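You operate a simulated robot arm through the tools that you are given. There is no shell and no other tool.

The job below is to be done with a simulated robot arm. You get a single attempt, and the scene is never put back.

Task
Clamp the honey-brown block and glue the white tuft into the hole by the slide block.
Fine: a red-collared tuft from the small rack; glue from the blue box; shut its lid again.
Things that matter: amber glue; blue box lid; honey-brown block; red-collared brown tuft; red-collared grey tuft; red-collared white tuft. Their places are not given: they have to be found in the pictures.

It is judged by the outcome, as a careful person would: the job done as asked, and still so three seconds after it is handed in. It fails if anything else is knocked over, pushed out of place, dropped, spilled or broken. Lids that push on must go on centred and level and be pressed home; caps that screw on are set level and turned clockwise until they are tight.

Robot
A 6-joint arm with a two-finger parallel gripper, fixed in place. Base frame: the origin is at the foot of the arm, x ahead of it, y to its left, z up; the work surface is at about z = 0.78. Readings come in m, degrees, newtons and seconds.
Its first joint turns from -166.0 to 166.0 degrees. Payload 3.91 kg.
The tool frame sits at the grasp point between the pads (the TCP): z along the fingers, y along the line on which they close. The tips reach 0.03 m beyond it. Largest opening 0.11 m; finger width 0.02, thickness 0.01; the body of the gripper, 0.048 by 0.112 m, starts 0.055 m behind the TCP.
Orientation is that of the tool frame in the base frame, as [roll, pitch, yaw] about the fixed x, y, z axes, in that order (R = Rz(yaw) Ry(pitch) Rx(roll)). With the fingers straight down and closing along the base's y, the tool's x points along the base's -x, its y along +y and its z along -z.

Tools
- The arm moves only by the tool step_arm. Its argument "targets" is a list of rows, each a list of 3 entries, a list of its own where there are three numbers: the turn, a rotation vector about the tool's x, y, z in rad, then the shift along the tool's x, y, z in cm, then the gripper command, from -1 (shut) to 1 (fully open), values between in proportion. In form: [[[rx, ry, rz], [tx, ty, tz], grip], ...]. A call has 1 to 20 rows; each row shifts and turns the commanded pose from where the row before left it, along the tool's axes as they then stand. A row lasts 0.2 s, in which the tool goes at most 0.05 m and 8.6 degrees; a call with a longer step from one row to the next is refused whole, and so is a gripper value outside its range. Where a pose cannot be reached the arm comes as near as it can. A force on the tool above 60 N (or 10 N above the force at the start of the call, whichever is more), or a blocked arm, ends the call early, and 0.2 s more pass. Each finger travels about 0.153 m/s and halts on what it meets, pressing with about 28 N; the grip force reading is that of the motor and also rises with nothing between the fingers. The clock runs only during rows and for 0.2 s after the last one: add rows that do not move to give the fingers time. It gives the time, the measured TCP pose, the force on the tool (base axes), the opening and the grip force at its end, in the units of the frame above (readings bear some noise), with the torque about the TCP (base axes, N m) and any sound that the robot's microphone picked up.
- Cameras (640 x 400 px; columns grow to the right, rows downward): "scene" is fixed at [0.2186, 0.5008, 1.347]; the picture's right is [-0.59, -0.81, 0.00], its down [-0.41, 0.30, -0.86] and it looks along [0.70, -0.50, -0.51] (base axes); focal length 358 px, centre (320, 200). "wrist" rides on the gripper at [0.072, 0.017, -0.103] in the tool frame; the picture's right is [-0.23, 0.97, 0.00], its down [-0.76, -0.18, -0.62] and it looks along [-0.61, -0.14, 0.78] (tool axes); focal length 222 px, centre (320, 200).
- camera(camera): a new picture of that camera. It takes no simulated time.
- point_at(camera, pixels): there is no depth. For up to 12 entries [column, row, z] of the newest picture of that camera ("zoom" is the newest enlarged one), the place [x, y] in the base frame at which the ray of that pixel passes the height z, good to about 0.002 m. It takes no simulated time.
- zoom(camera, box): a new picture of the part [left, top, right, bottom] of that camera's present view, enlarged. It takes no simulated time.
- hand_in(): hands the job in; it is judged then, once.

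Unless the task says otherwise, let go and move clear before handing in.

The tools are called after "Emit:" by a JSON object that holds its "name" and its "arguments". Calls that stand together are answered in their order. step_arm: Moves the arm, as the interface text tells. Its arguments: {"type":"object","properties":{"targets":{"type":"array","items":{"type":"array"}}},"required":["targets"]} The other tools are called the same way: camera (camera) takes a picture; point_at (camera, pixels) gives the place at which the rays of pixels pass given heights; zoom (camera, box) takes an enlarged picture of a part of a camera's view; hand_in () hands the job in.

At the start:

```text
t: 0.0
position: [0.5295, -0.0929, 1.0842]
orientation: [-179.9, 0.0, 179.9]
contact_force: [0.3, 0.0, 0.0]
wrist_torque: [0.01, 0.01, 0.0]
gripper_width: 0.11
grasp_force: 0.1
```

scene: 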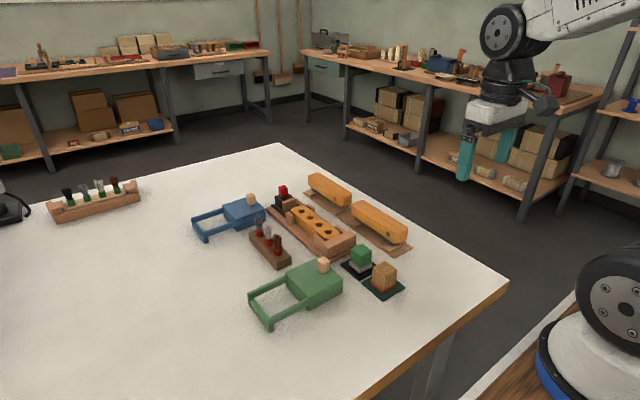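
wrist: 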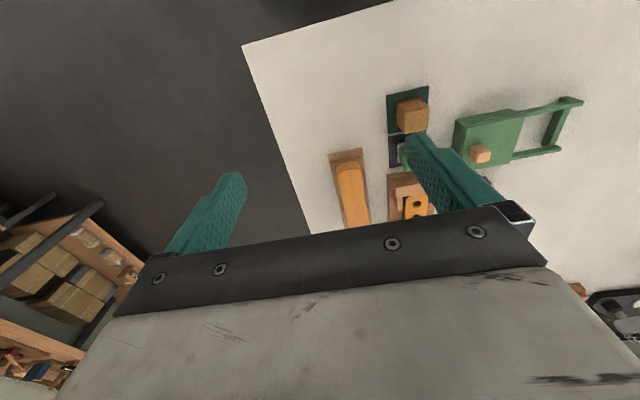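

The scene picture shows a vise-like wooden fixture around (320,225), two orange blocks at (330,190) and (380,222), a small rack at (270,248), and blue and green boxes at (243,212) and (315,285). I'll zoom in on each before moving.

Emit:
{"name": "zoom", "arguments": {"camera": "scene", "box": [180, 160, 300, 275]}}

Emit:
{"name": "zoom", "arguments": {"camera": "scene", "box": [260, 160, 420, 270]}}

Emit:
{"name": "zoom", "arguments": {"camera": "scene", "box": [240, 230, 420, 340]}}

Emit:
{"name": "zoom", "arguments": {"camera": "scene", "box": [0, 150, 180, 250]}}

```text
3.48 times, centred on (240, 218) of scene
```

zoom: 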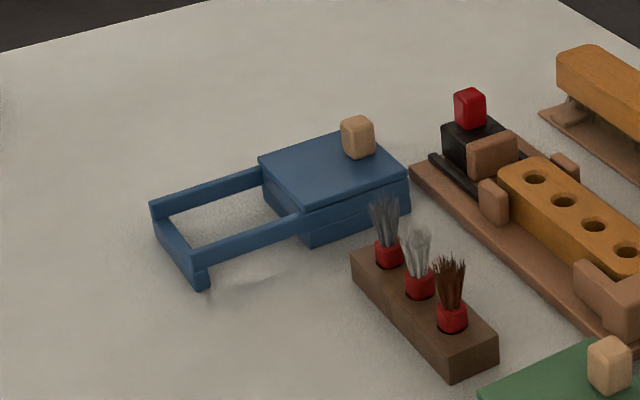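

```text
3.64 times, centred on (340, 215) of scene
```

zoom: 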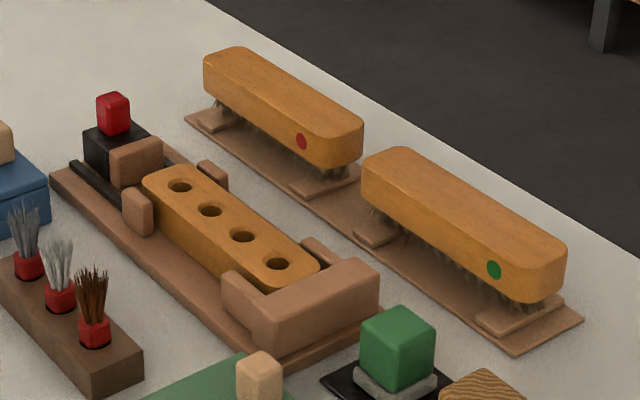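

```text
3.56 times, centred on (330, 285) of scene
```

zoom: 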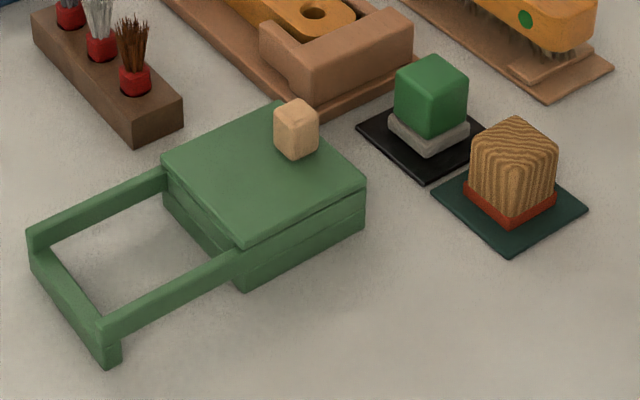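

```text
3.56 times, centred on (90, 200) of scene
```

zoom: 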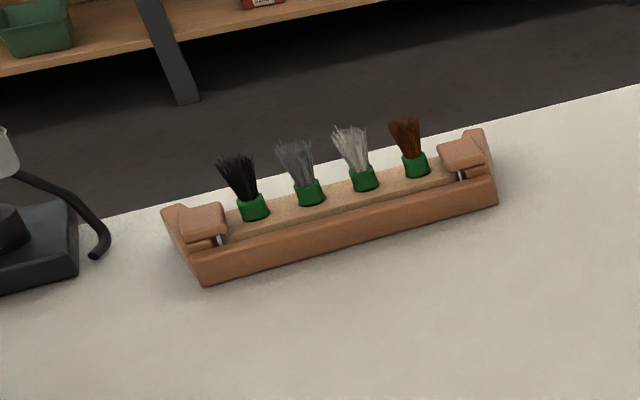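

The zooms show a blue box (sliding lid with a wooden knob on rails) and a vise with a red-knobbed black slide block. The small rack holds grey, white and brown tufts with red collars. Next I'll locate these in base coordinates.

Emit:
{"name": "zoom", "arguments": {"camera": "scene", "box": [180, 160, 420, 310]}}

Emit:
{"name": "point_at", "arguments": {"camera": "scene", "pixels": [[252, 201, 0.86], [283, 191, 0.86], [259, 233, 0.83], [268, 241, 0.83], [277, 252, 0.83], [237, 222, 0.84], [300, 211, 0.83], [332, 234, 0.83], [297, 214, 0.78], [194, 223, 0.8], [206, 242, 0.78], [248, 249, 0.78]]}}

```text
2.67 times, centred on (300, 235) of scene
```

zoom: 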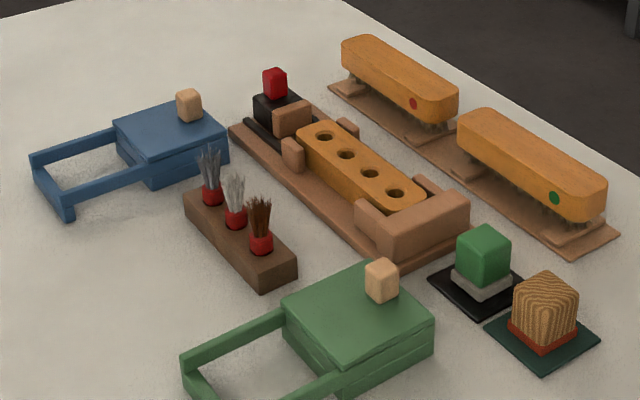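

```text
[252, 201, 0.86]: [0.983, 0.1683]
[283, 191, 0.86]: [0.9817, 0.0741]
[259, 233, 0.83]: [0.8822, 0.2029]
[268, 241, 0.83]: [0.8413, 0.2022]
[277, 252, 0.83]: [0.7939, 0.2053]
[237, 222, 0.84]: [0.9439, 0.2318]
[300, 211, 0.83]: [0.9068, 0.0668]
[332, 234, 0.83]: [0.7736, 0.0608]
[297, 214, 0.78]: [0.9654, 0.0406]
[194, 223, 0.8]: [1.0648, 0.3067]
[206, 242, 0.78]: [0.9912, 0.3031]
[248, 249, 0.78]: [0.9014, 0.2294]
```

Coordinates put the rack at about y≈0.20 with x 0.79–0.88, and the vise along x at y≈0.06. I'll move the arm over that area to see it from above with the wrist camera.

Emit:
{"name": "step_arm", "arguments": {"targets": [[[0, 0, 0], [-3, 3, 0], 1], [[0, 0, 0], [-3, 3, 0], 1], [[0, 0, 0], [-3, 3, 0], 1], [[0, 0, 0], [-3, 3, 0], 1], [[0, 0, 0], [-3, 3, 0], 1], [[0, 0, 0], [-3, 3, 0], 1], [[0, 0, 0], [-3, 3, -1.5], 1]]}}

Emit:
{"name": "camera", "arguments": {"camera": "wrist"}}

Emit:
{"name": "camera", "arguments": {"camera": "scene"}}

```text
t: 1.6
position: [0.7371, 0.1158, 1.0969]
orientation: [-179.8, 0.0, -180.0]
contact_force: [0.0, 0.2, 0.7]
wrist_torque: [0.04, -0.02, -0.01]
gripper_width: 0.1098
grasp_force: 0.1
```

```text
taken
```

wrist: 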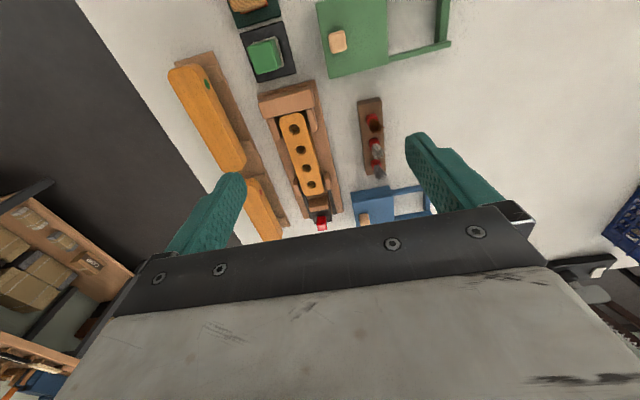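

```text
taken
```

scene: 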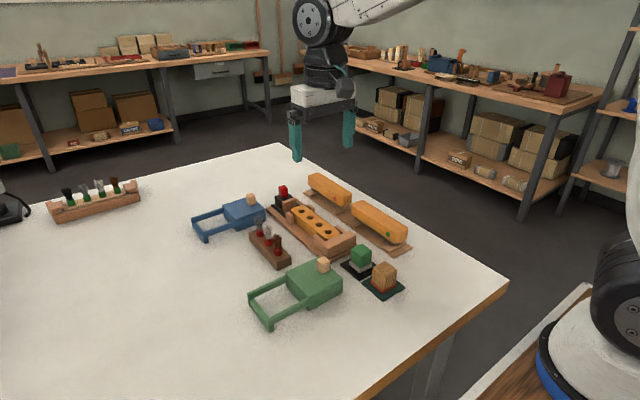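

The wrist view clearly shows the vise (300,160), rack (372,140), and blue box (390,205). I'll zoom in on these for detail.

Emit:
{"name": "zoom", "arguments": {"camera": "wrist", "box": [240, 70, 440, 240]}}

Emit:
{"name": "point_at", "arguments": {"camera": "wrist", "pixels": [[296, 129, 0.83], [301, 150, 0.83], [306, 168, 0.83], [312, 184, 0.83], [320, 220, 0.86], [364, 217, 0.86], [374, 122, 0.83], [375, 146, 0.83], [378, 164, 0.83], [338, 41, 0.86], [265, 97, 0.78], [327, 214, 0.78]]}}

```text
2.35 times, centred on (340, 155) of wrist
```

zoom: 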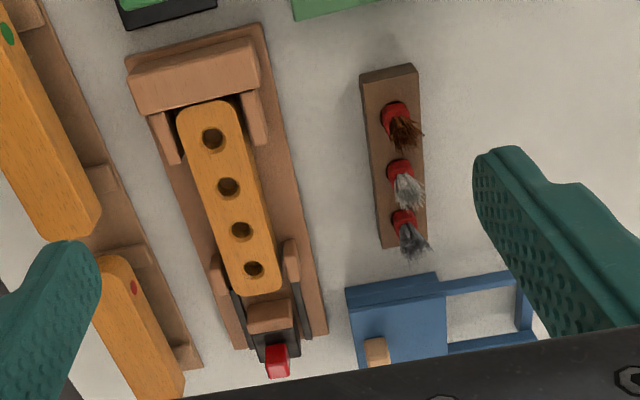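

```text
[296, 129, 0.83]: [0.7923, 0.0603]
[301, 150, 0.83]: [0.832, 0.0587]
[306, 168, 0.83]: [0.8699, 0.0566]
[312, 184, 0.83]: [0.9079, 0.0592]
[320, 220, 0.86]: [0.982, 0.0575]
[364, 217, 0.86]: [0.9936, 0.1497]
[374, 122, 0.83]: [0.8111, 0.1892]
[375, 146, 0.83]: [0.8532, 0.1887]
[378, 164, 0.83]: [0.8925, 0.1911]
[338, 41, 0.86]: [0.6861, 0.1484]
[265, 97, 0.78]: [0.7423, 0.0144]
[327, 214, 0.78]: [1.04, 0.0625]
```

I need accurate heights, so I'll zoom in tightly on both cameras and triangulate the key points.

Emit:
{"name": "zoom", "arguments": {"camera": "scene", "box": [262, 178, 362, 264]}}

Emit:
{"name": "zoom", "arguments": {"camera": "scene", "box": [235, 185, 305, 275]}}

Emit:
{"name": "zoom", "arguments": {"camera": "scene", "box": [185, 180, 285, 250]}}

```text
4.65 times, centred on (312, 221) of scene
```

zoom: 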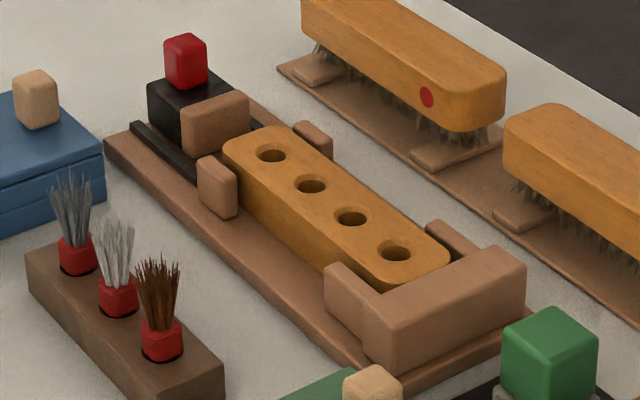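

```text
4.44 times, centred on (270, 230) of scene
```

zoom: 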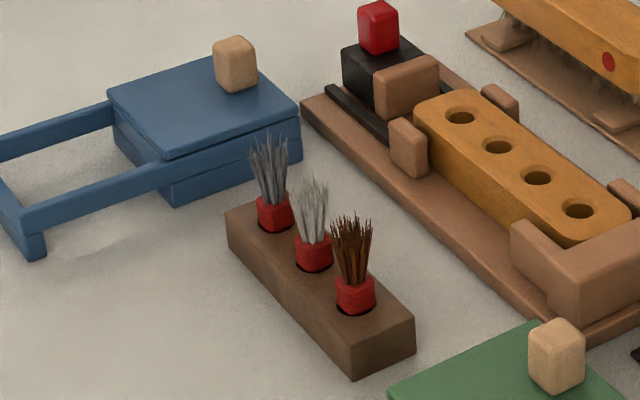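

```text
5.71 times, centred on (235, 215) of scene
```

zoom: 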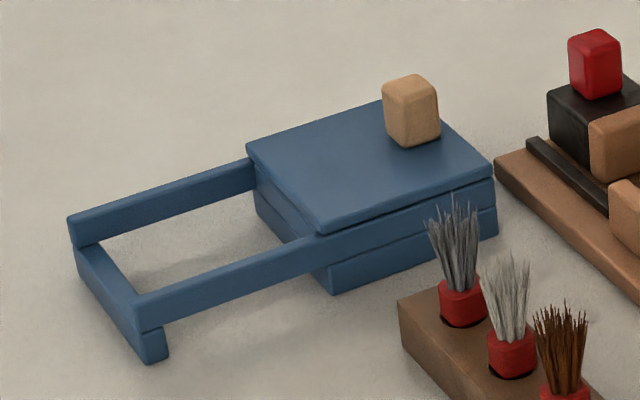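

Corresponding corners are visible in both cameras, so I'll cast rays through them at several heights to triangulate.

Emit:
{"name": "point_at", "arguments": {"camera": "scene", "pixels": [[265.3, 209.7, 0.82], [265.3, 209.7, 0.84], [235.9, 219.9, 0.82], [235.9, 219.9, 0.84], [301.7, 211.0, 0.82], [301.7, 211.0, 0.84], [329.0, 231.8, 0.82], [329.0, 231.8, 0.84], [282.5, 187.5, 0.86], [282.5, 187.5, 0.88], [251.0, 195.0, 0.86], [251.0, 195.0, 0.88]]}}

Emit:
{"name": "point_at", "arguments": {"camera": "wrist", "pixels": [[351.5, 194.1, 0.82], [351.5, 194.1, 0.84], [389.8, 186.9, 0.82], [389.8, 186.9, 0.84], [311.9, 184.0, 0.82], [311.9, 184.0, 0.84], [294.2, 128.5, 0.82], [294.2, 128.5, 0.84], [321.5, 217, 0.86], [321.5, 217, 0.88], [363.5, 217, 0.86], [363.5, 217, 0.88]]}}

```text
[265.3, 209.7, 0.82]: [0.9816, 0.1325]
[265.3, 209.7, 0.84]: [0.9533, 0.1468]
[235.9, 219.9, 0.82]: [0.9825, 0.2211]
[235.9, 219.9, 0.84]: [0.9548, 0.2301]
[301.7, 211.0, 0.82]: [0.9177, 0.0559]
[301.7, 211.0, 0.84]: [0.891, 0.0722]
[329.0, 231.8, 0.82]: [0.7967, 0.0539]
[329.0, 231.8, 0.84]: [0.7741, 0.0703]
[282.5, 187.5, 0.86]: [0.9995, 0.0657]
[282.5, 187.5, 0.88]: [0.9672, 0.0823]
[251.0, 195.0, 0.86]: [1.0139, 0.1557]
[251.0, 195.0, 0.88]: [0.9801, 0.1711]
```

```text
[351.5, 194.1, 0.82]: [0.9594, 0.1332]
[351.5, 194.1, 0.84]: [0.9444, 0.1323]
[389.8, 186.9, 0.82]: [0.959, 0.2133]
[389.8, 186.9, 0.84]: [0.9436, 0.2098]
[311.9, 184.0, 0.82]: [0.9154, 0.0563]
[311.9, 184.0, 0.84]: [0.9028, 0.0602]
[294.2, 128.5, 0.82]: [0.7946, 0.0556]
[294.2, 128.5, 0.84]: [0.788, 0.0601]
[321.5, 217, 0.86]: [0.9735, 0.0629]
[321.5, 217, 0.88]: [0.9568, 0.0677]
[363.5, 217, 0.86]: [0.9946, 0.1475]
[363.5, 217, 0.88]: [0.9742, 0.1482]
```

Holes triangulate well (hole by the slide block ≈ (0.917, 0.056) at z≈0.82), but the knob heights disagree between cameras. I'll move the arm closer over the blue box and slide block for a better wrist view.

Emit:
{"name": "step_arm", "arguments": {"targets": [[[0, 0, 0], [-3.3, 0, 1.6], 1], [[0, 0, 0], [-3.3, 0, 1.6], 1], [[0, 0, 0], [-3.3, 0, 1.6], 1], [[0, 0, 0], [-3.3, 0, 1.6], 1], [[0, 0, 0], [-3.3, 0, 1.6], 1], [[0, 0, 0], [0, 0, 1.6], 1]]}}

Emit:
{"name": "camera", "arguments": {"camera": "wrist"}}

Emit:
{"name": "zoom", "arguments": {"camera": "wrist", "box": [220, 20, 460, 200]}}

```text
t: 3.0
position: [0.9024, 0.1178, 1.0021]
orientation: [-179.9, -0.1, -179.9]
contact_force: [0.0, 0.4, -0.5]
wrist_torque: [0.03, 0.03, -0.02]
gripper_width: 0.11
grasp_force: 0.2
```

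```text
taken
```

wrist: 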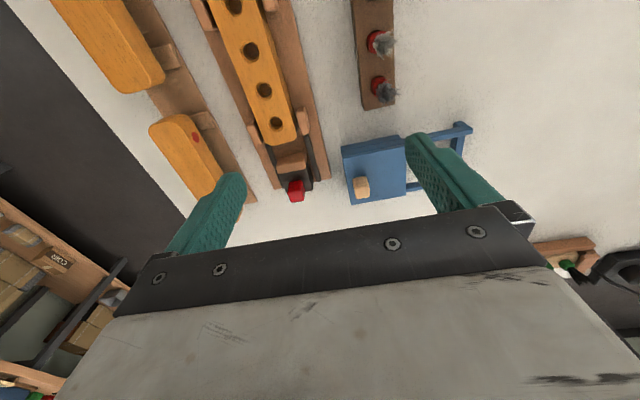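

```text
2.22 times, centred on (340, 110) of wrist
```

zoom: 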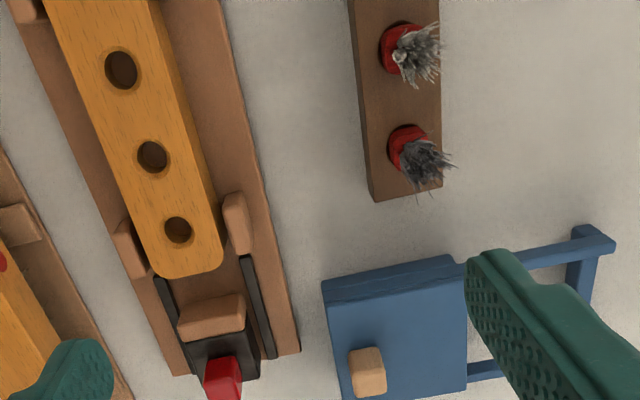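

I can now see a gap between the slide jaw pad (290,163) and the block end, so the slide still has to be pushed. I'll zoom further on the knobs.

Emit:
{"name": "zoom", "arguments": {"camera": "wrist", "box": [250, 110, 410, 210]}}

Emit:
{"name": "zoom", "arguments": {"camera": "wrist", "box": [340, 10, 440, 110]}}

Emit:
{"name": "zoom", "arguments": {"camera": "scene", "box": [240, 175, 310, 225]}}

```text
4.00 times, centred on (330, 160) of wrist
```

zoom: 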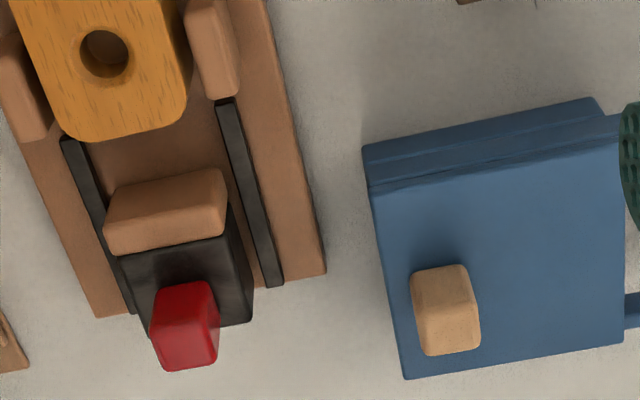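

```text
4.00 times, centred on (390, 60) of wrist
```

zoom: 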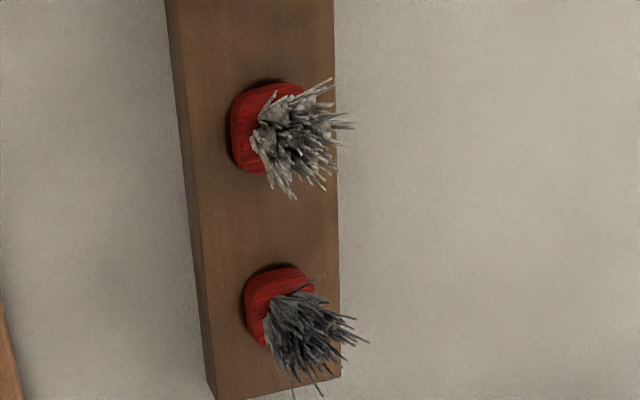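

```text
8.00 times, centred on (275, 200) of scene
```

zoom: 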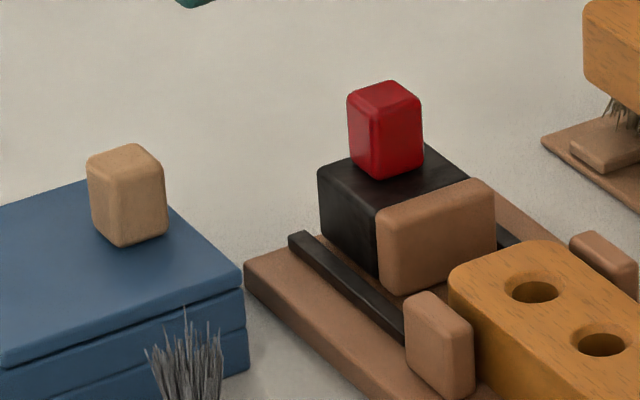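

Emit:
{"name": "point_at", "arguments": {"camera": "wrist", "pixels": [[297, 194.5, 0.85], [297, 194.5, 0.87], [362.5, 192, 0.85], [362.5, 192, 0.87], [343, 158, 0.82], [343, 158, 0.84], [351.25, 204.5, 0.82], [351.25, 204.5, 0.84], [406, 146, 0.82], [406, 146, 0.84], [341.25, 146.75, 0.78], [276.5, 123, 0.82]]}}

Emit:
{"name": "point_at", "arguments": {"camera": "scene", "pixels": [[283.1, 186.9, 0.85], [283.1, 186.9, 0.87], [250.9, 194.6, 0.85], [250.9, 194.6, 0.87], [265.25, 209, 0.82], [265.25, 209, 0.84], [235.9, 219.9, 0.81], [301.7, 211, 0.82]]}}

```text
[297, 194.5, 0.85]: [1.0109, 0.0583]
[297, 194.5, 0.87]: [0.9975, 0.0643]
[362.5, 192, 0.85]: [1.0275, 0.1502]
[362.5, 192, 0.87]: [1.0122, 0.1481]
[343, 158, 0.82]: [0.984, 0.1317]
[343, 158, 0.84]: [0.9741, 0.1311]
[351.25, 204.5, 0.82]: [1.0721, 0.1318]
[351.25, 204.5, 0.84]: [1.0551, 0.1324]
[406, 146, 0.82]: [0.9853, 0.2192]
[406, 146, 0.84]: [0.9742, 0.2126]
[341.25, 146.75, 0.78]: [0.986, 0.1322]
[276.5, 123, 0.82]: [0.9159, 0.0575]
```

```text
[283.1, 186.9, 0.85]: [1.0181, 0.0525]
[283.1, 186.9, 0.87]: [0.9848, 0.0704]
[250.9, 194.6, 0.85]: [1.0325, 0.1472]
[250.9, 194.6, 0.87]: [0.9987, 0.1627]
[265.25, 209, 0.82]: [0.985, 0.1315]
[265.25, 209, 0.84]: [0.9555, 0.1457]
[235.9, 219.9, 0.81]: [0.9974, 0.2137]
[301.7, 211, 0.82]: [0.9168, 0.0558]
```

Triangulation gives: red knob top ≈ (1.006, 0.060, 0.857), wooden lid knob ≈ (1.025, 0.150, 0.855), and lid top z≈0.82 spanning x 0.985–1.072 and y 0.132–0.219. These lie beyond vertical-tool reach, so I'll tilt the tool 25° outward and test the reach above the red knob.

Emit:
{"name": "step_arm", "arguments": {"targets": [[[0, -0.1454, 0], [0, 0, 0], 0.09], [[0, -0.1454, 0], [0, 0, 0], 0.09], [[0, -0.1454, 0], [0, 0, 0], 0.09], [[0, 0, 0], [-1.83, -1.45, 2.23], 0.09], [[0, 0, 0], [-1.83, -1.45, 2.23], 0.09], [[0, 0, 0], [-1.83, -1.45, 2.23], 0.09], [[0, 0, 0], [-1.83, -1.45, 2.23], 0.09], [[0, 0, 0], [0, 0, 0], 0.09]]}}

Emit:
{"name": "camera", "arguments": {"camera": "wrist"}}

Emit:
{"name": "camera", "arguments": {"camera": "scene"}}

```text
t: 4.8
position: [1.0073, 0.0615, 0.9526]
orientation: [-179.9, 25.0, -179.9]
contact_force: [-0.1, 0.5, -0.3]
wrist_torque: [-0.02, 0.03, 0.0]
gripper_width: 0.0601
grasp_force: 0.2
```

```text
taken
```

wrist: 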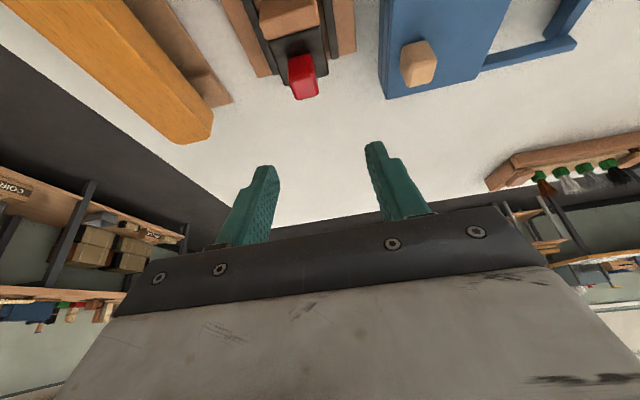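

```text
taken
```

scene: 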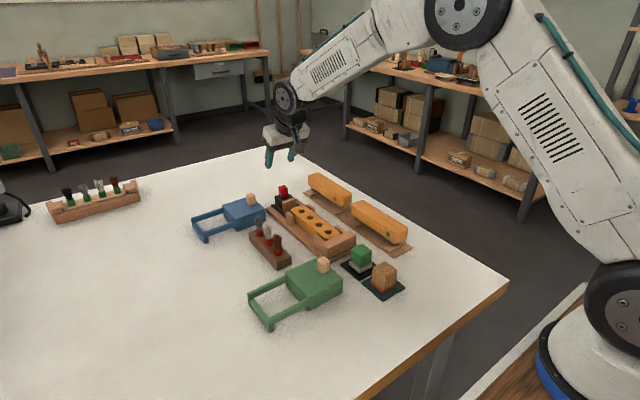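

The 25° tilt reaches it. The knobs now appear at (303,77) and (418,62); I'll refine their positions from this view.

Emit:
{"name": "zoom", "arguments": {"camera": "wrist", "box": [240, 0, 460, 130]}}

Emit:
{"name": "point_at", "arguments": {"camera": "wrist", "pixels": [[305, 92, 0.857], [297, 84, 0.857], [314, 80, 0.857], [317, 93, 0.857], [297, 99, 0.857], [410, 85, 0.855], [436, 80, 0.855], [436, 62, 0.855], [386, 98, 0.82], [491, 66, 0.82], [303, 55, 0.83], [268, 38, 0.82]]}}

```text
2.91 times, centred on (350, 65) of wrist
```

zoom: 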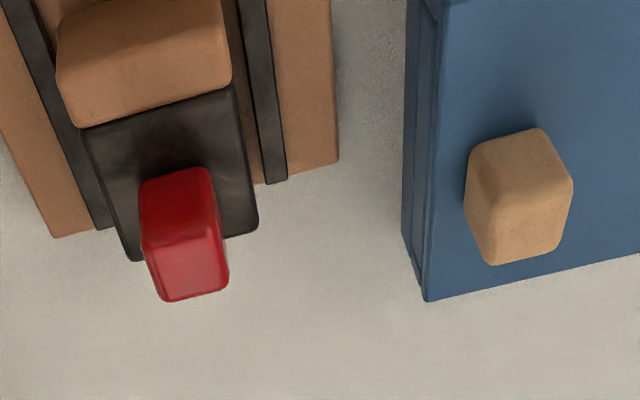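

```text
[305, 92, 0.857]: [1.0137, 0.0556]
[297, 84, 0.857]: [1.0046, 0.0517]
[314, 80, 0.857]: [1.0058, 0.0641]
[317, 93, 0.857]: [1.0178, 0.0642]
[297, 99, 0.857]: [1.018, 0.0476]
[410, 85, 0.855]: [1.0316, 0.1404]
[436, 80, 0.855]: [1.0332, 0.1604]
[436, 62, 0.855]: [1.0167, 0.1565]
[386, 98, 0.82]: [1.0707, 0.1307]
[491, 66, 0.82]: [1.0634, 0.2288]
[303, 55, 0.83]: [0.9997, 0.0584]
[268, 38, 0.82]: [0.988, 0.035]
```

The red knob's top face centres at about (1.010, 0.057). I'll lower so the fingertips straddle it just above the slide block's top, then check before closing.

Emit:
{"name": "step_arm", "arguments": {"targets": [[[0, 0, 0], [1.37, -0.12, 2.3], 0.0], [[0, 0, 0], [1.37, -0.12, 2.3], 0.0], [[0, 0, 0], [1.37, -0.12, 2.3], 0.0], [[0, 0, 0], [0, 0, 0], 0.0]]}}

Emit:
{"name": "camera", "arguments": {"camera": "wrist"}}

Emit:
{"name": "zoom", "arguments": {"camera": "scene", "box": [240, 160, 320, 220]}}

```text
t: 5.8
position: [0.9979, 0.0561, 0.872]
orientation: [-179.9, 25.0, -179.9]
contact_force: [-0.5, -0.2, -0.7]
wrist_torque: [-0.04, -0.01, 0.0]
gripper_width: 0.055
grasp_force: 0.1
```

```text
taken
```

wrist: 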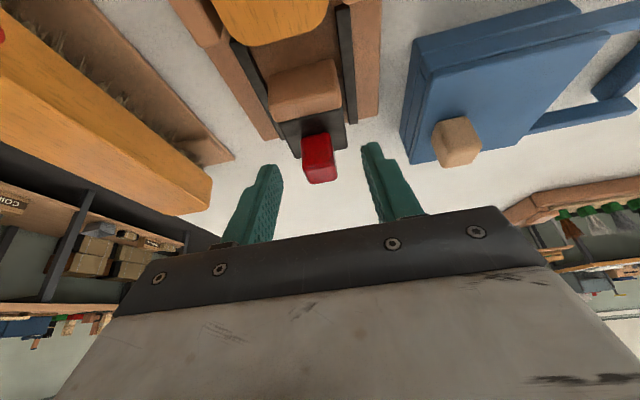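

```text
6.67 times, centred on (280, 190) of scene
```

zoom: 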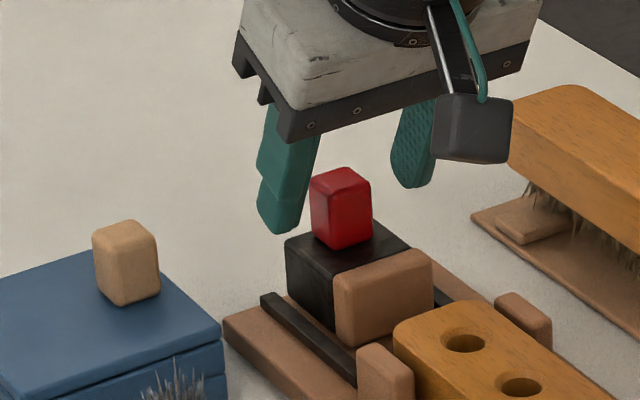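

The fingertips straddle the red knob (318,160 in the wrist view), consistent with kinematics. I'll close on it.

Emit:
{"name": "step_arm", "arguments": {"targets": [[[0, 0, 0], [0, 0, 0], -0.3], [[0, 0, 0], [0, 0, 0], -0.5], [[0, 0, 0], [0, 0, 0], -0.8], [[0, 0, 0], [0, 0, 0], -1]]}}

Emit:
{"name": "camera", "arguments": {"camera": "wrist"}}

```text
t: 6.8
position: [0.999, 0.0566, 0.873]
orientation: [-179.9, 25.0, -180.0]
contact_force: [-0.1, -4.5, 0.4]
wrist_torque: [-0.08, 0.0, -0.11]
gripper_width: 0.0218
grasp_force: 44.6
```

```text
taken
```

wrist: 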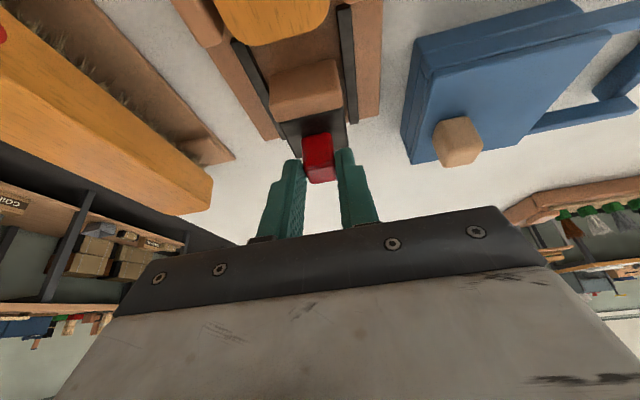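

Grip is on at 0.0218 m width. I'll slide the block toward −x in small steps and watch the force.

Emit:
{"name": "step_arm", "arguments": {"targets": [[[0, 0, 0], [0.272, -0.1, -0.127], -1], [[0, 0, 0], [0.272, 0, -0.127], -1], [[0, 0, 0], [0.272, 0, -0.127], -1], [[0, 0, 0], [0, 0, 0], -1]]}}

Emit:
{"name": "camera", "arguments": {"camera": "wrist"}}

Emit:
{"name": "zoom", "arguments": {"camera": "scene", "box": [260, 170, 360, 250]}}

```text
t: 7.8
position: [0.9912, 0.0548, 0.8716]
orientation: [-179.9, 25.0, -179.9]
contact_force: [0.7, 6.1, -3.5]
wrist_torque: [0.2, -0.68, -0.02]
gripper_width: 0.0216
grasp_force: 45.5
```

```text
taken
```

wrist: 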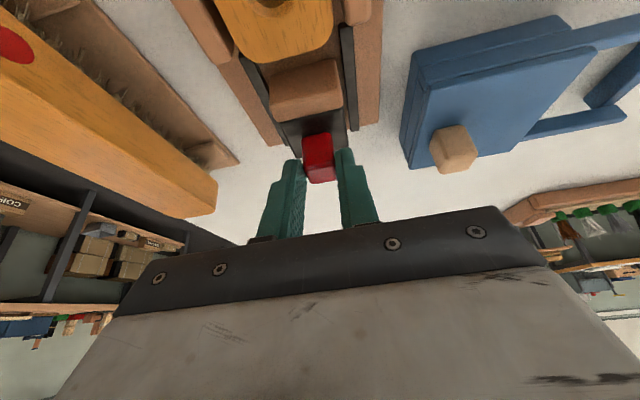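

```text
5.00 times, centred on (310, 210) of scene
```

zoom: 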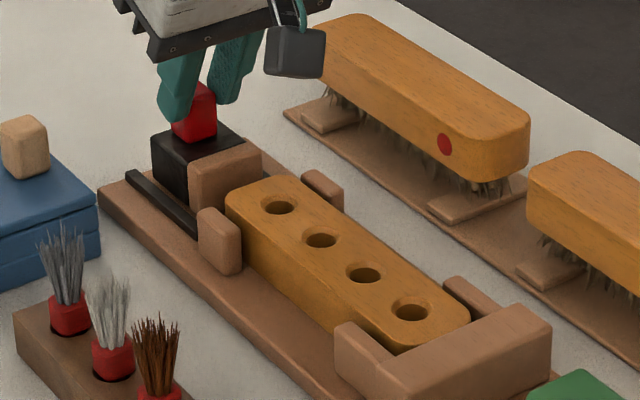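

The slide moves freely and a gap to the block remains. I'll continue, with a 0.5 mm correction in +y to relieve the side load.

Emit:
{"name": "step_arm", "arguments": {"targets": [[[0, 0, 0], [0.272, 0.08, -0.127], -1], [[0, 0, 0], [0.272, 0, -0.127], -1], [[0, 0, 0], [0.181, 0, -0.085], -1], [[0, 0, 0], [0, 0, 0], -1]]}}

Emit:
{"name": "camera", "arguments": {"camera": "wrist"}}

```text
t: 8.8
position: [0.9815, 0.0545, 0.8711]
orientation: [-179.9, 24.9, -179.8]
contact_force: [0.9, 2.3, -3.0]
wrist_torque: [0.08, 0.05, 0.04]
gripper_width: 0.0219
grasp_force: 44.4
```

```text
taken
```

wrist: 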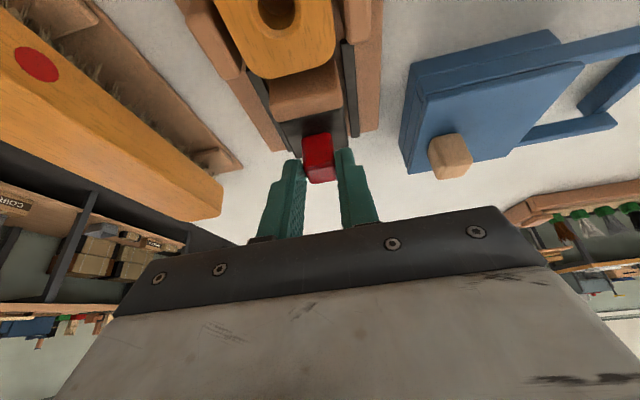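

The pad at (305,90) is now close to the block's end (275,70). I'll continue in 2 mm steps until the force rises.

Emit:
{"name": "step_arm", "arguments": {"targets": [[[0, 0, 0], [0.181, 0.04, -0.085], -1], [[0, 0, 0], [0.181, 0, -0.085], -1], [[0, 0, 0], [0, 0, 0], -1]]}}

Emit:
{"name": "camera", "arguments": {"camera": "wrist"}}

Emit:
{"name": "zoom", "arguments": {"camera": "scene", "box": [260, 170, 360, 250]}}

```text
t: 9.6
position: [0.9795, 0.0567, 0.8726]
orientation: [-179.8, 24.9, -179.9]
contact_force: [0.3, -1.4, -6.8]
wrist_torque: [0.0, -0.62, 0.0]
gripper_width: 0.0218
grasp_force: 44.9
```

```text
taken
```

wrist: 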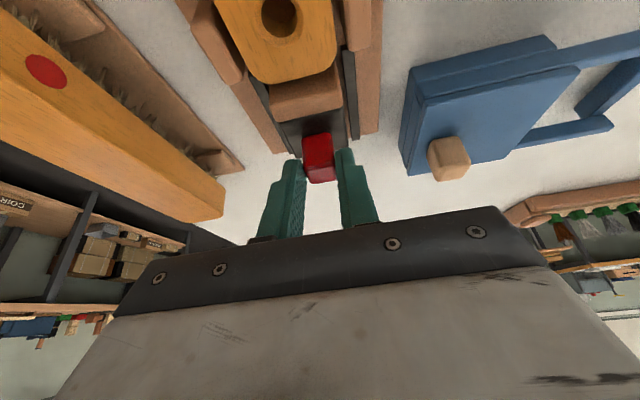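

```text
5.00 times, centred on (310, 210) of scene
```

zoom: 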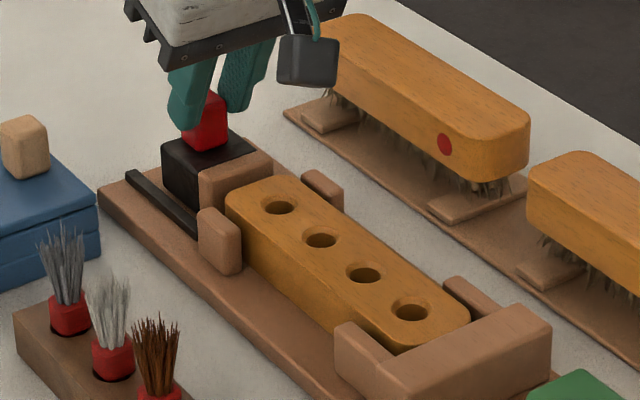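

The reading still shows no x load, so contact with the block isn't made yet or is only just starting. I'll keep on with small steps.

Emit:
{"name": "step_arm", "arguments": {"targets": [[[0, 0, 0], [0.181, 0, -0.085], -1], [[0, 0, 0], [0.181, 0, -0.085], -1], [[0, 0, 0], [0, 0, 0], -1]]}}

Emit:
{"name": "zoom", "arguments": {"camera": "wrist", "box": [200, 0, 400, 190]}}

```text
t: 10.4
position: [0.9749, 0.0561, 0.8718]
orientation: [-179.9, 24.9, -179.9]
contact_force: [0.9, -0.2, -9.0]
wrist_torque: [0.04, -0.22, -0.05]
gripper_width: 0.0217
grasp_force: 44.7
```

```text
2.11 times, centred on (300, 95) of wrist
```

zoom: 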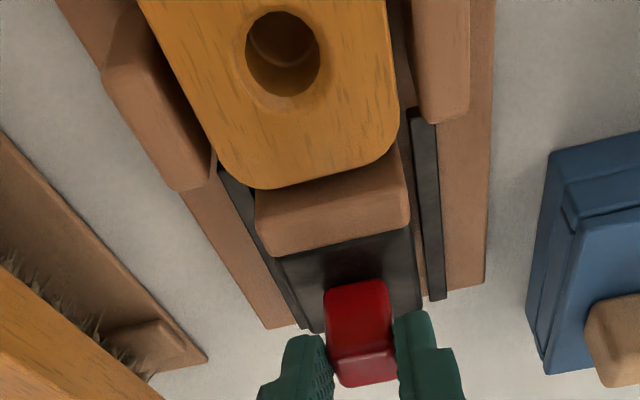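

The pad is still short of the block end by a few mm (zoom: pad edge at row 190 versus block end at row 185). I'll continue.

Emit:
{"name": "step_arm", "arguments": {"targets": [[[0, 0, 0], [0.181, 0, -0.085], -1], [[0, 0, 0], [0.181, 0, -0.085], -1], [[0, 0, 0], [0, 0, 0], -1]]}}

Emit:
{"name": "zoom", "arguments": {"camera": "wrist", "box": [200, 0, 400, 190]}}

Emit:
{"name": "zoom", "arguments": {"camera": "scene", "box": [260, 170, 360, 250]}}

```text
t: 11.2
position: [0.9705, 0.0548, 0.8723]
orientation: [-180.0, 24.9, -179.9]
contact_force: [-3.1, 0.9, -10.8]
wrist_torque: [0.03, -0.51, -0.05]
gripper_width: 0.0216
grasp_force: 44.6
```

```text
2.11 times, centred on (300, 95) of wrist
```

zoom: 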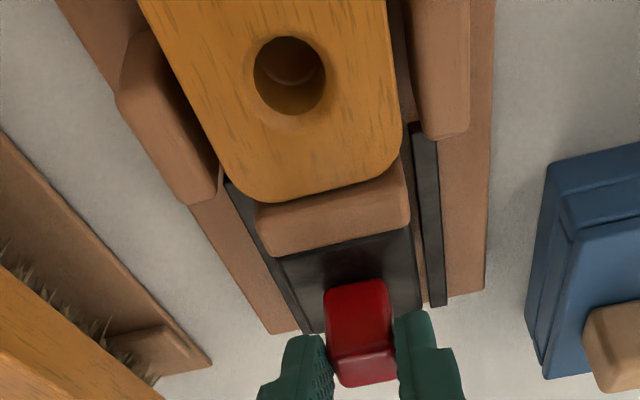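

```text
5.00 times, centred on (310, 210) of scene
```

zoom: 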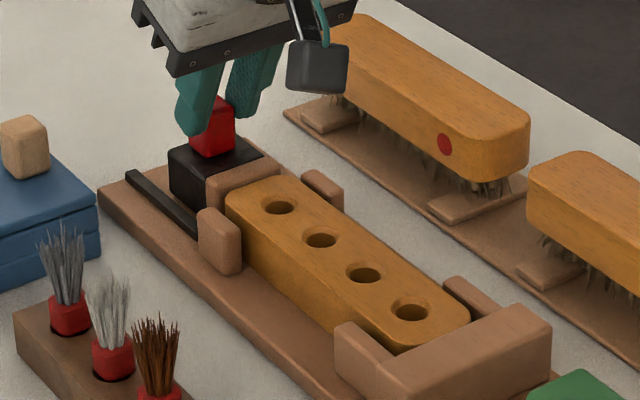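

Pad is nearly touching the block. I'll keep pushing with 1.5 mm steps and lower slightly to relieve the vertical load.

Emit:
{"name": "step_arm", "arguments": {"targets": [[[0, 0, 0], [0.178, 0, 0.027], -1], [[0, 0, 0], [0.136, 0, -0.063], -1], [[0, 0, 0], [0, 0, 0], -1]]}}

Emit:
{"name": "step_arm", "arguments": {"targets": [[[0, 0, 0], [0.136, 0, -0.063], -1], [[0, 0, 0], [0.136, 0, -0.063], -1], [[0, 0, 0], [0, 0, 0], -1]]}}

Emit:
{"name": "zoom", "arguments": {"camera": "wrist", "box": [200, 0, 400, 190]}}

Emit:
{"name": "zoom", "arguments": {"camera": "scene", "box": [260, 170, 360, 250]}}

```text
t: 12.0
position: [0.969, 0.0547, 0.8729]
orientation: [-179.9, 25.2, -180.0]
contact_force: [14.3, 3.3, -5.4]
wrist_torque: [0.1, 0.01, -0.02]
gripper_width: 0.0217
grasp_force: 44.5
```

```text
t: 12.8
position: [0.9666, 0.0563, 0.8717]
orientation: [-179.8, 25.2, -179.8]
contact_force: [40.3, 1.5, -0.5]
wrist_torque: [0.04, -0.93, 0.0]
gripper_width: 0.0219
grasp_force: 44.8
```

```text
2.11 times, centred on (300, 95) of wrist
```

zoom: 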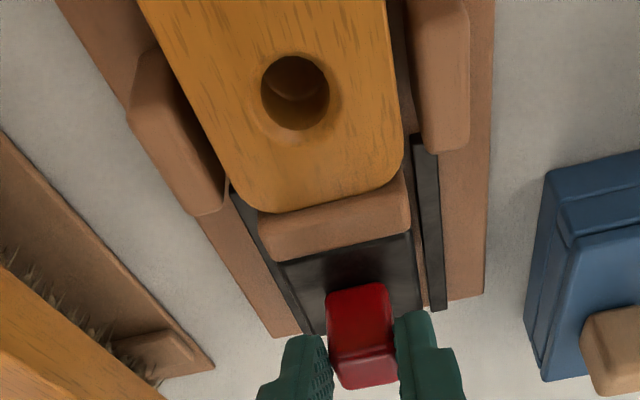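

```text
5.00 times, centred on (310, 210) of scene
```

zoom: 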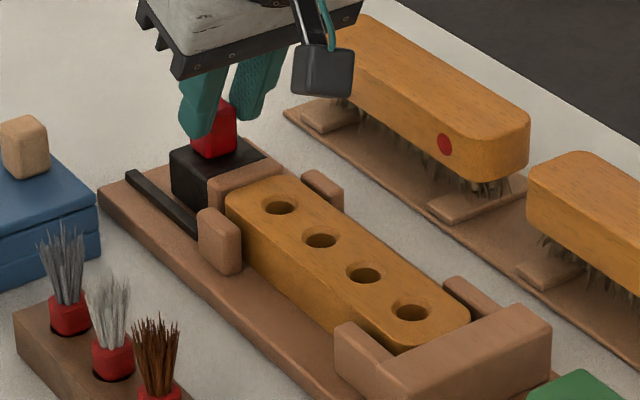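

Force rose to 40 N in x: the block is clamped between pad and fixed jaw. I'll release the knob straight, without backing off, and rise.

Emit:
{"name": "step_arm", "arguments": {"targets": [[[0, 0, 0], [0, 0, 0], -0.3], [[0, 0, 0], [0, 0, 0], 0.0], [[0, 0, 0], [0, 0, 0], 0.0], [[0, 0, 0], [-1.0, 0, -2.5], 0.0], [[0, 0, 0], [-1.3, 0, -2.7], 0.0], [[0, 0, 0], [-1.3, 0, -2.7], 0.0]]}}

Emit:
{"name": "camera", "arguments": {"camera": "wrist"}}

Emit:
{"name": "zoom", "arguments": {"camera": "scene", "box": [260, 170, 360, 250]}}

```text
t: 14.2
position: [0.9629, 0.0554, 0.9589]
orientation: [-179.8, 25.0, -179.9]
contact_force: [-0.3, -0.1, -0.5]
wrist_torque: [0.01, 0.02, -0.01]
gripper_width: 0.055
grasp_force: 0.0
```

```text
taken
```

wrist: 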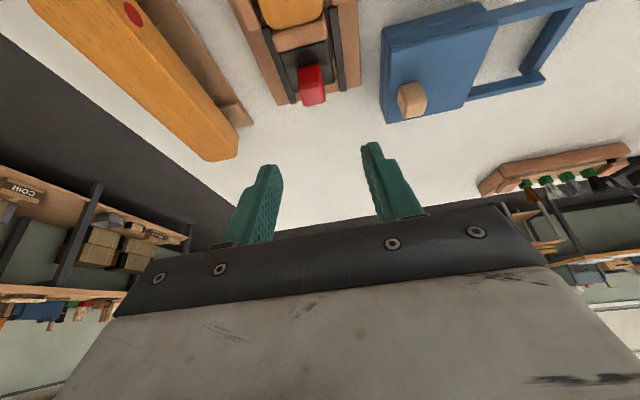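

```text
5.00 times, centred on (310, 210) of scene
```

zoom: 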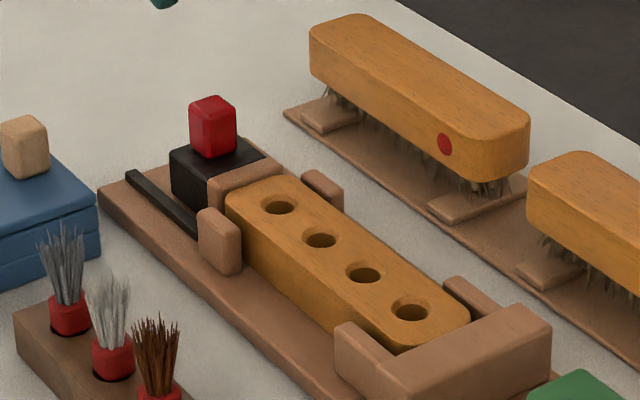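

The slide stays against the block. Next is the blue lid: I'll move above its knob and refine the position.

Emit:
{"name": "step_arm", "arguments": {"targets": [[[0, 0, 0], [-1.36, 2.3, 0.63], 0.0], [[0, 0, 0], [-1.36, 2.3, 0.63], 0.0], [[0, 0, 0], [-1.36, 2.4, 0.63], 0.0], [[0, 0, 0], [0, 2.4, 0], 0.0], [[0, 0, 0], [0, 0, 0], 0.0]]}}

Emit:
{"name": "camera", "arguments": {"camera": "wrist"}}

Emit:
{"name": "zoom", "arguments": {"camera": "wrist", "box": [240, 0, 480, 150]}}

```text
t: 15.4
position: [1.0092, 0.1498, 0.9591]
orientation: [-180.0, 25.0, -180.0]
contact_force: [0.0, 0.0, 0.1]
wrist_torque: [0.0, 0.01, 0.04]
gripper_width: 0.055
grasp_force: 0.1
```

```text
taken
```

wrist: 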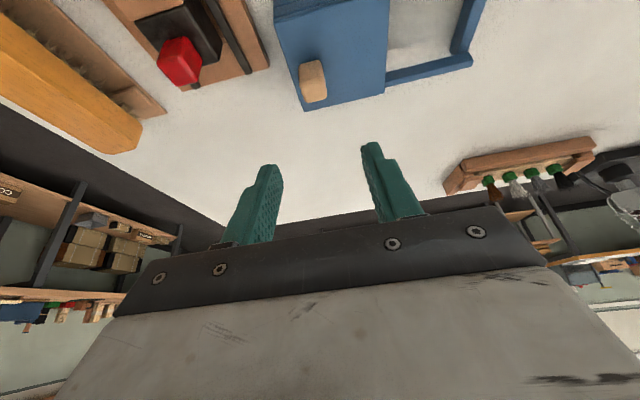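

```text
2.67 times, centred on (360, 75) of wrist
```

zoom: 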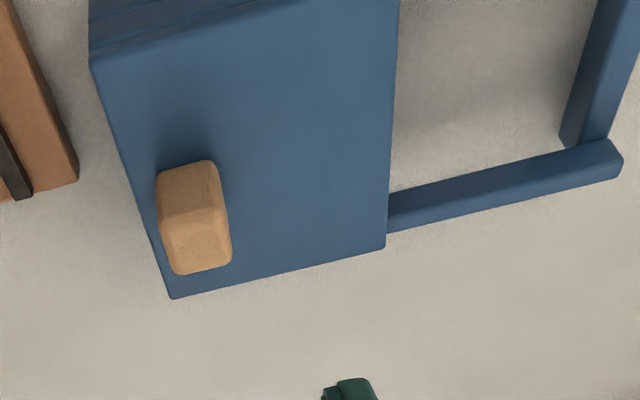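

Emit:
{"name": "point_at", "arguments": {"camera": "zoom", "pixels": [[90, 68, 0.82], [172, 298, 0.82], [386, 248, 0.82], [162, 220, 0.855], [222, 210, 0.855], [178, 274, 0.855], [231, 262, 0.855], [198, 243, 0.855], [158, 178, 0.82], [213, 166, 0.82], [390, 232, 0.8], [623, 165, 0.81]]}}

Emit:
{"name": "zoom", "arguments": {"camera": "scene", "box": [180, 170, 280, 250]}}

```text
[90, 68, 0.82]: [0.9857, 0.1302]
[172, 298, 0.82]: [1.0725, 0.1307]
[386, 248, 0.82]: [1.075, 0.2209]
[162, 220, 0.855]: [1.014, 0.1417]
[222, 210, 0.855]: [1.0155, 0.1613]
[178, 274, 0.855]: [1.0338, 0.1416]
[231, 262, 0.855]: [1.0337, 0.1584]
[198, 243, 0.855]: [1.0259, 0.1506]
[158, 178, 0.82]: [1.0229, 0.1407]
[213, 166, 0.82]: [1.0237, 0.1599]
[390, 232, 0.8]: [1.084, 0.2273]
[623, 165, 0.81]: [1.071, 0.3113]
```

```text
5.00 times, centred on (230, 210) of scene
```

zoom: 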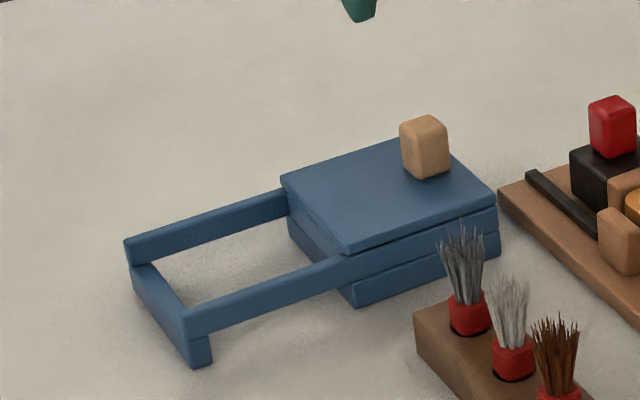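

Knob centre is ≈ (1.026, 0.1505), lid y 0.131–0.221, and the rail frame runs to y≈0.311. I'll lower over the knob with tips just above the lid, then close.

Emit:
{"name": "step_arm", "arguments": {"targets": [[[0, 0, 0], [0.825, 0.02, 2.36], 0.0], [[0, 0, 0], [0.825, 0.02, 2.36], 0.0], [[0, 0, 0], [0.825, 0.02, 2.36], 0.0], [[0, 0, 0], [0.825, 0, 2.36], 0.0], [[0, 0, 0], [0, 0, 0], 0.0]]}}

Emit:
{"name": "camera", "arguments": {"camera": "wrist"}}

Emit:
{"name": "zoom", "arguments": {"camera": "scene", "box": [190, 160, 290, 240]}}

```text
t: 16.6
position: [1.0193, 0.1491, 0.8586]
orientation: [-179.9, 25.0, -179.9]
contact_force: [-0.3, -0.6, -1.3]
wrist_torque: [-0.01, 0.01, 0.0]
gripper_width: 0.0549
grasp_force: 0.0
```

```text
taken
```

wrist: 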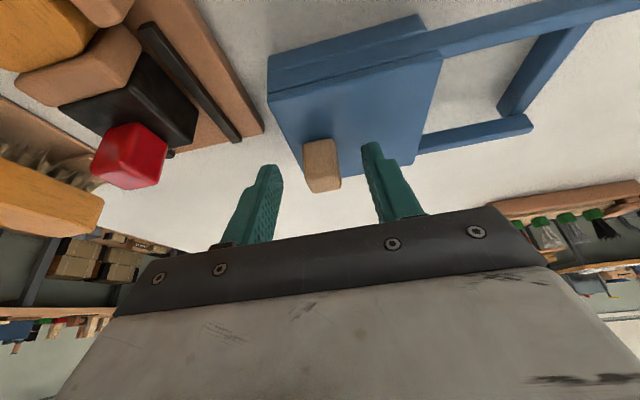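

```text
5.00 times, centred on (240, 200) of scene
```

zoom: 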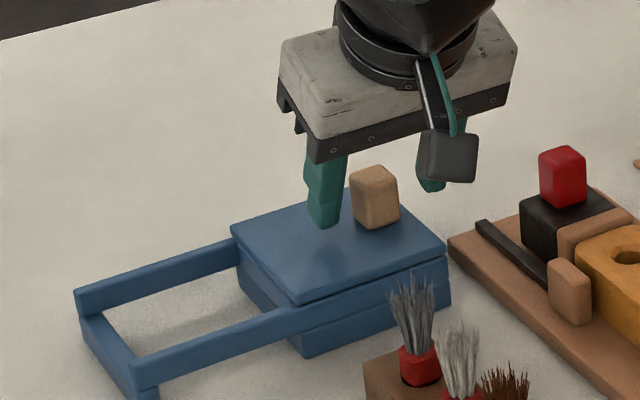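

Fingers straddle the lid knob (322,165). Closing gently.

Emit:
{"name": "step_arm", "arguments": {"targets": [[[0, 0, 0], [0, 0, 0], -0.3], [[0, 0, 0], [0, 0, 0], -0.5], [[0, 0, 0], [0, 0, 0], -0.7], [[0, 0, 0], [0, 0, 0], -0.8]]}}

Emit:
{"name": "camera", "arguments": {"camera": "wrist"}}

```text
t: 17.6
position: [1.0189, 0.1504, 0.8595]
orientation: [-179.8, 25.0, -179.9]
contact_force: [2.0, 6.9, -1.7]
wrist_torque: [0.18, -0.12, 0.01]
gripper_width: 0.0216
grasp_force: 45.0
```

```text
taken
```

wrist: 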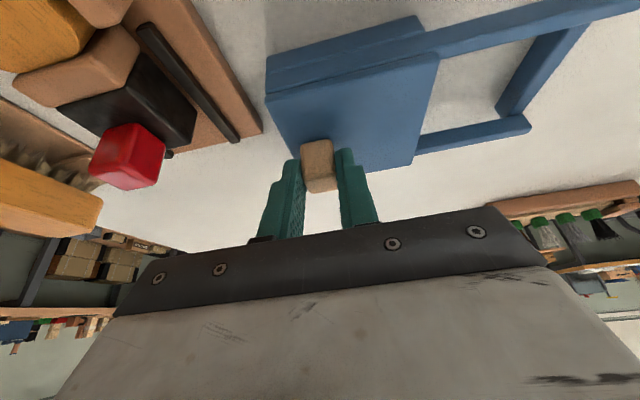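

Gripped at 0.0216 m. Now I'll slide the lid toward +y, cautiously at first.

Emit:
{"name": "step_arm", "arguments": {"targets": [[[0, 0, 0], [0, 0.4, 0], -0.8], [[0, 0, 0], [0, 0.5, 0], -0.8], [[0, 0, 0], [0, 0.6, 0], -0.8], [[0, 0, 0], [0, 0, 0], -0.8]]}}

Emit:
{"name": "zoom", "arguments": {"camera": "scene", "box": [190, 160, 290, 240]}}

```text
t: 18.6
position: [1.02, 0.1651, 0.8591]
orientation: [-179.9, 25.1, -180.0]
contact_force: [6.2, -1.0, 0.8]
wrist_torque: [0.06, -0.25, -0.11]
gripper_width: 0.0217
grasp_force: 44.5
```

```text
5.00 times, centred on (240, 200) of scene
```

zoom: 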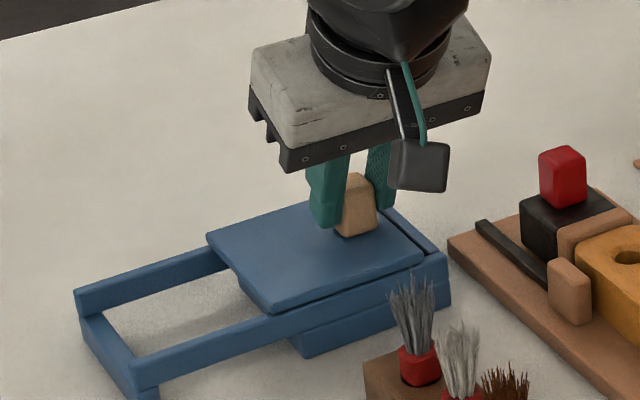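

The lid slides smoothly, so I'll continue sliding.

Emit:
{"name": "step_arm", "arguments": {"targets": [[[0, 0, 0], [-0.05, 0.7, 0], -0.8], [[0, 0, 0], [0, 0.7, 0], -0.8], [[0, 0, 0], [0, 0.7, 0], -0.8], [[0, 0, 0], [0, 0.7, 0], -0.8], [[0, 0, 0], [0, 0.7, 0], -0.8], [[0, 0, 0], [0, 0.7, 0], -0.8], [[0, 0, 0], [0, 0.7, 0], -0.8], [[0, 0, 0], [0, 0.7, 0], -0.8], [[0, 0, 0], [0, 0, 0], -0.8]]}}

Emit:
{"name": "zoom", "arguments": {"camera": "scene", "box": [190, 160, 290, 240]}}

Emit:
{"name": "camera", "arguments": {"camera": "wrist"}}

```text
t: 20.6
position: [1.0191, 0.2192, 0.8608]
orientation: [-179.9, 25.1, 180.0]
contact_force: [17.9, -1.4, 12.5]
wrist_torque: [-0.02, -0.19, -0.08]
gripper_width: 0.0216
grasp_force: 45.2
```

```text
5.00 times, centred on (240, 200) of scene
```

zoom: 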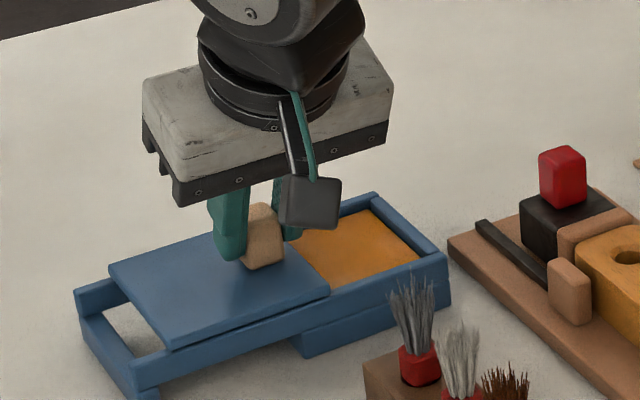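

```text
taken
```

wrist: 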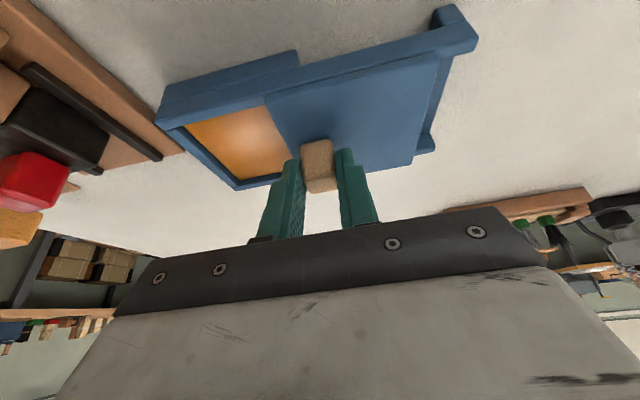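

The amber glue is exposed (wrist 240,140). Side loads of Fx 18 N and Fz 12 N have built up, so I'll correct the pose slightly and open another centimetre.

Emit:
{"name": "step_arm", "arguments": {"targets": [[[0, 0, 0], [-0.22, 0, -0.01], -0.8], [[0, 0, 0], [0, 0.5, 0], -0.8], [[0, 0, 0], [0, 0.5, 0], -0.8], [[0, 0, 0], [0, 0, 0], -0.8]]}}

Emit:
{"name": "zoom", "arguments": {"camera": "scene", "box": [190, 160, 290, 240]}}

```text
t: 21.6
position: [1.0191, 0.2303, 0.8595]
orientation: [-179.9, 25.0, -179.9]
contact_force: [-7.7, 0.2, 9.4]
wrist_torque: [0.05, 0.28, 0.01]
gripper_width: 0.0214
grasp_force: 45.1
```

```text
5.00 times, centred on (240, 200) of scene
```

zoom: 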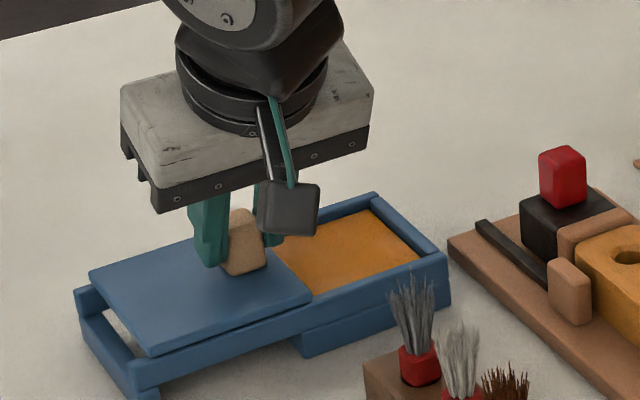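

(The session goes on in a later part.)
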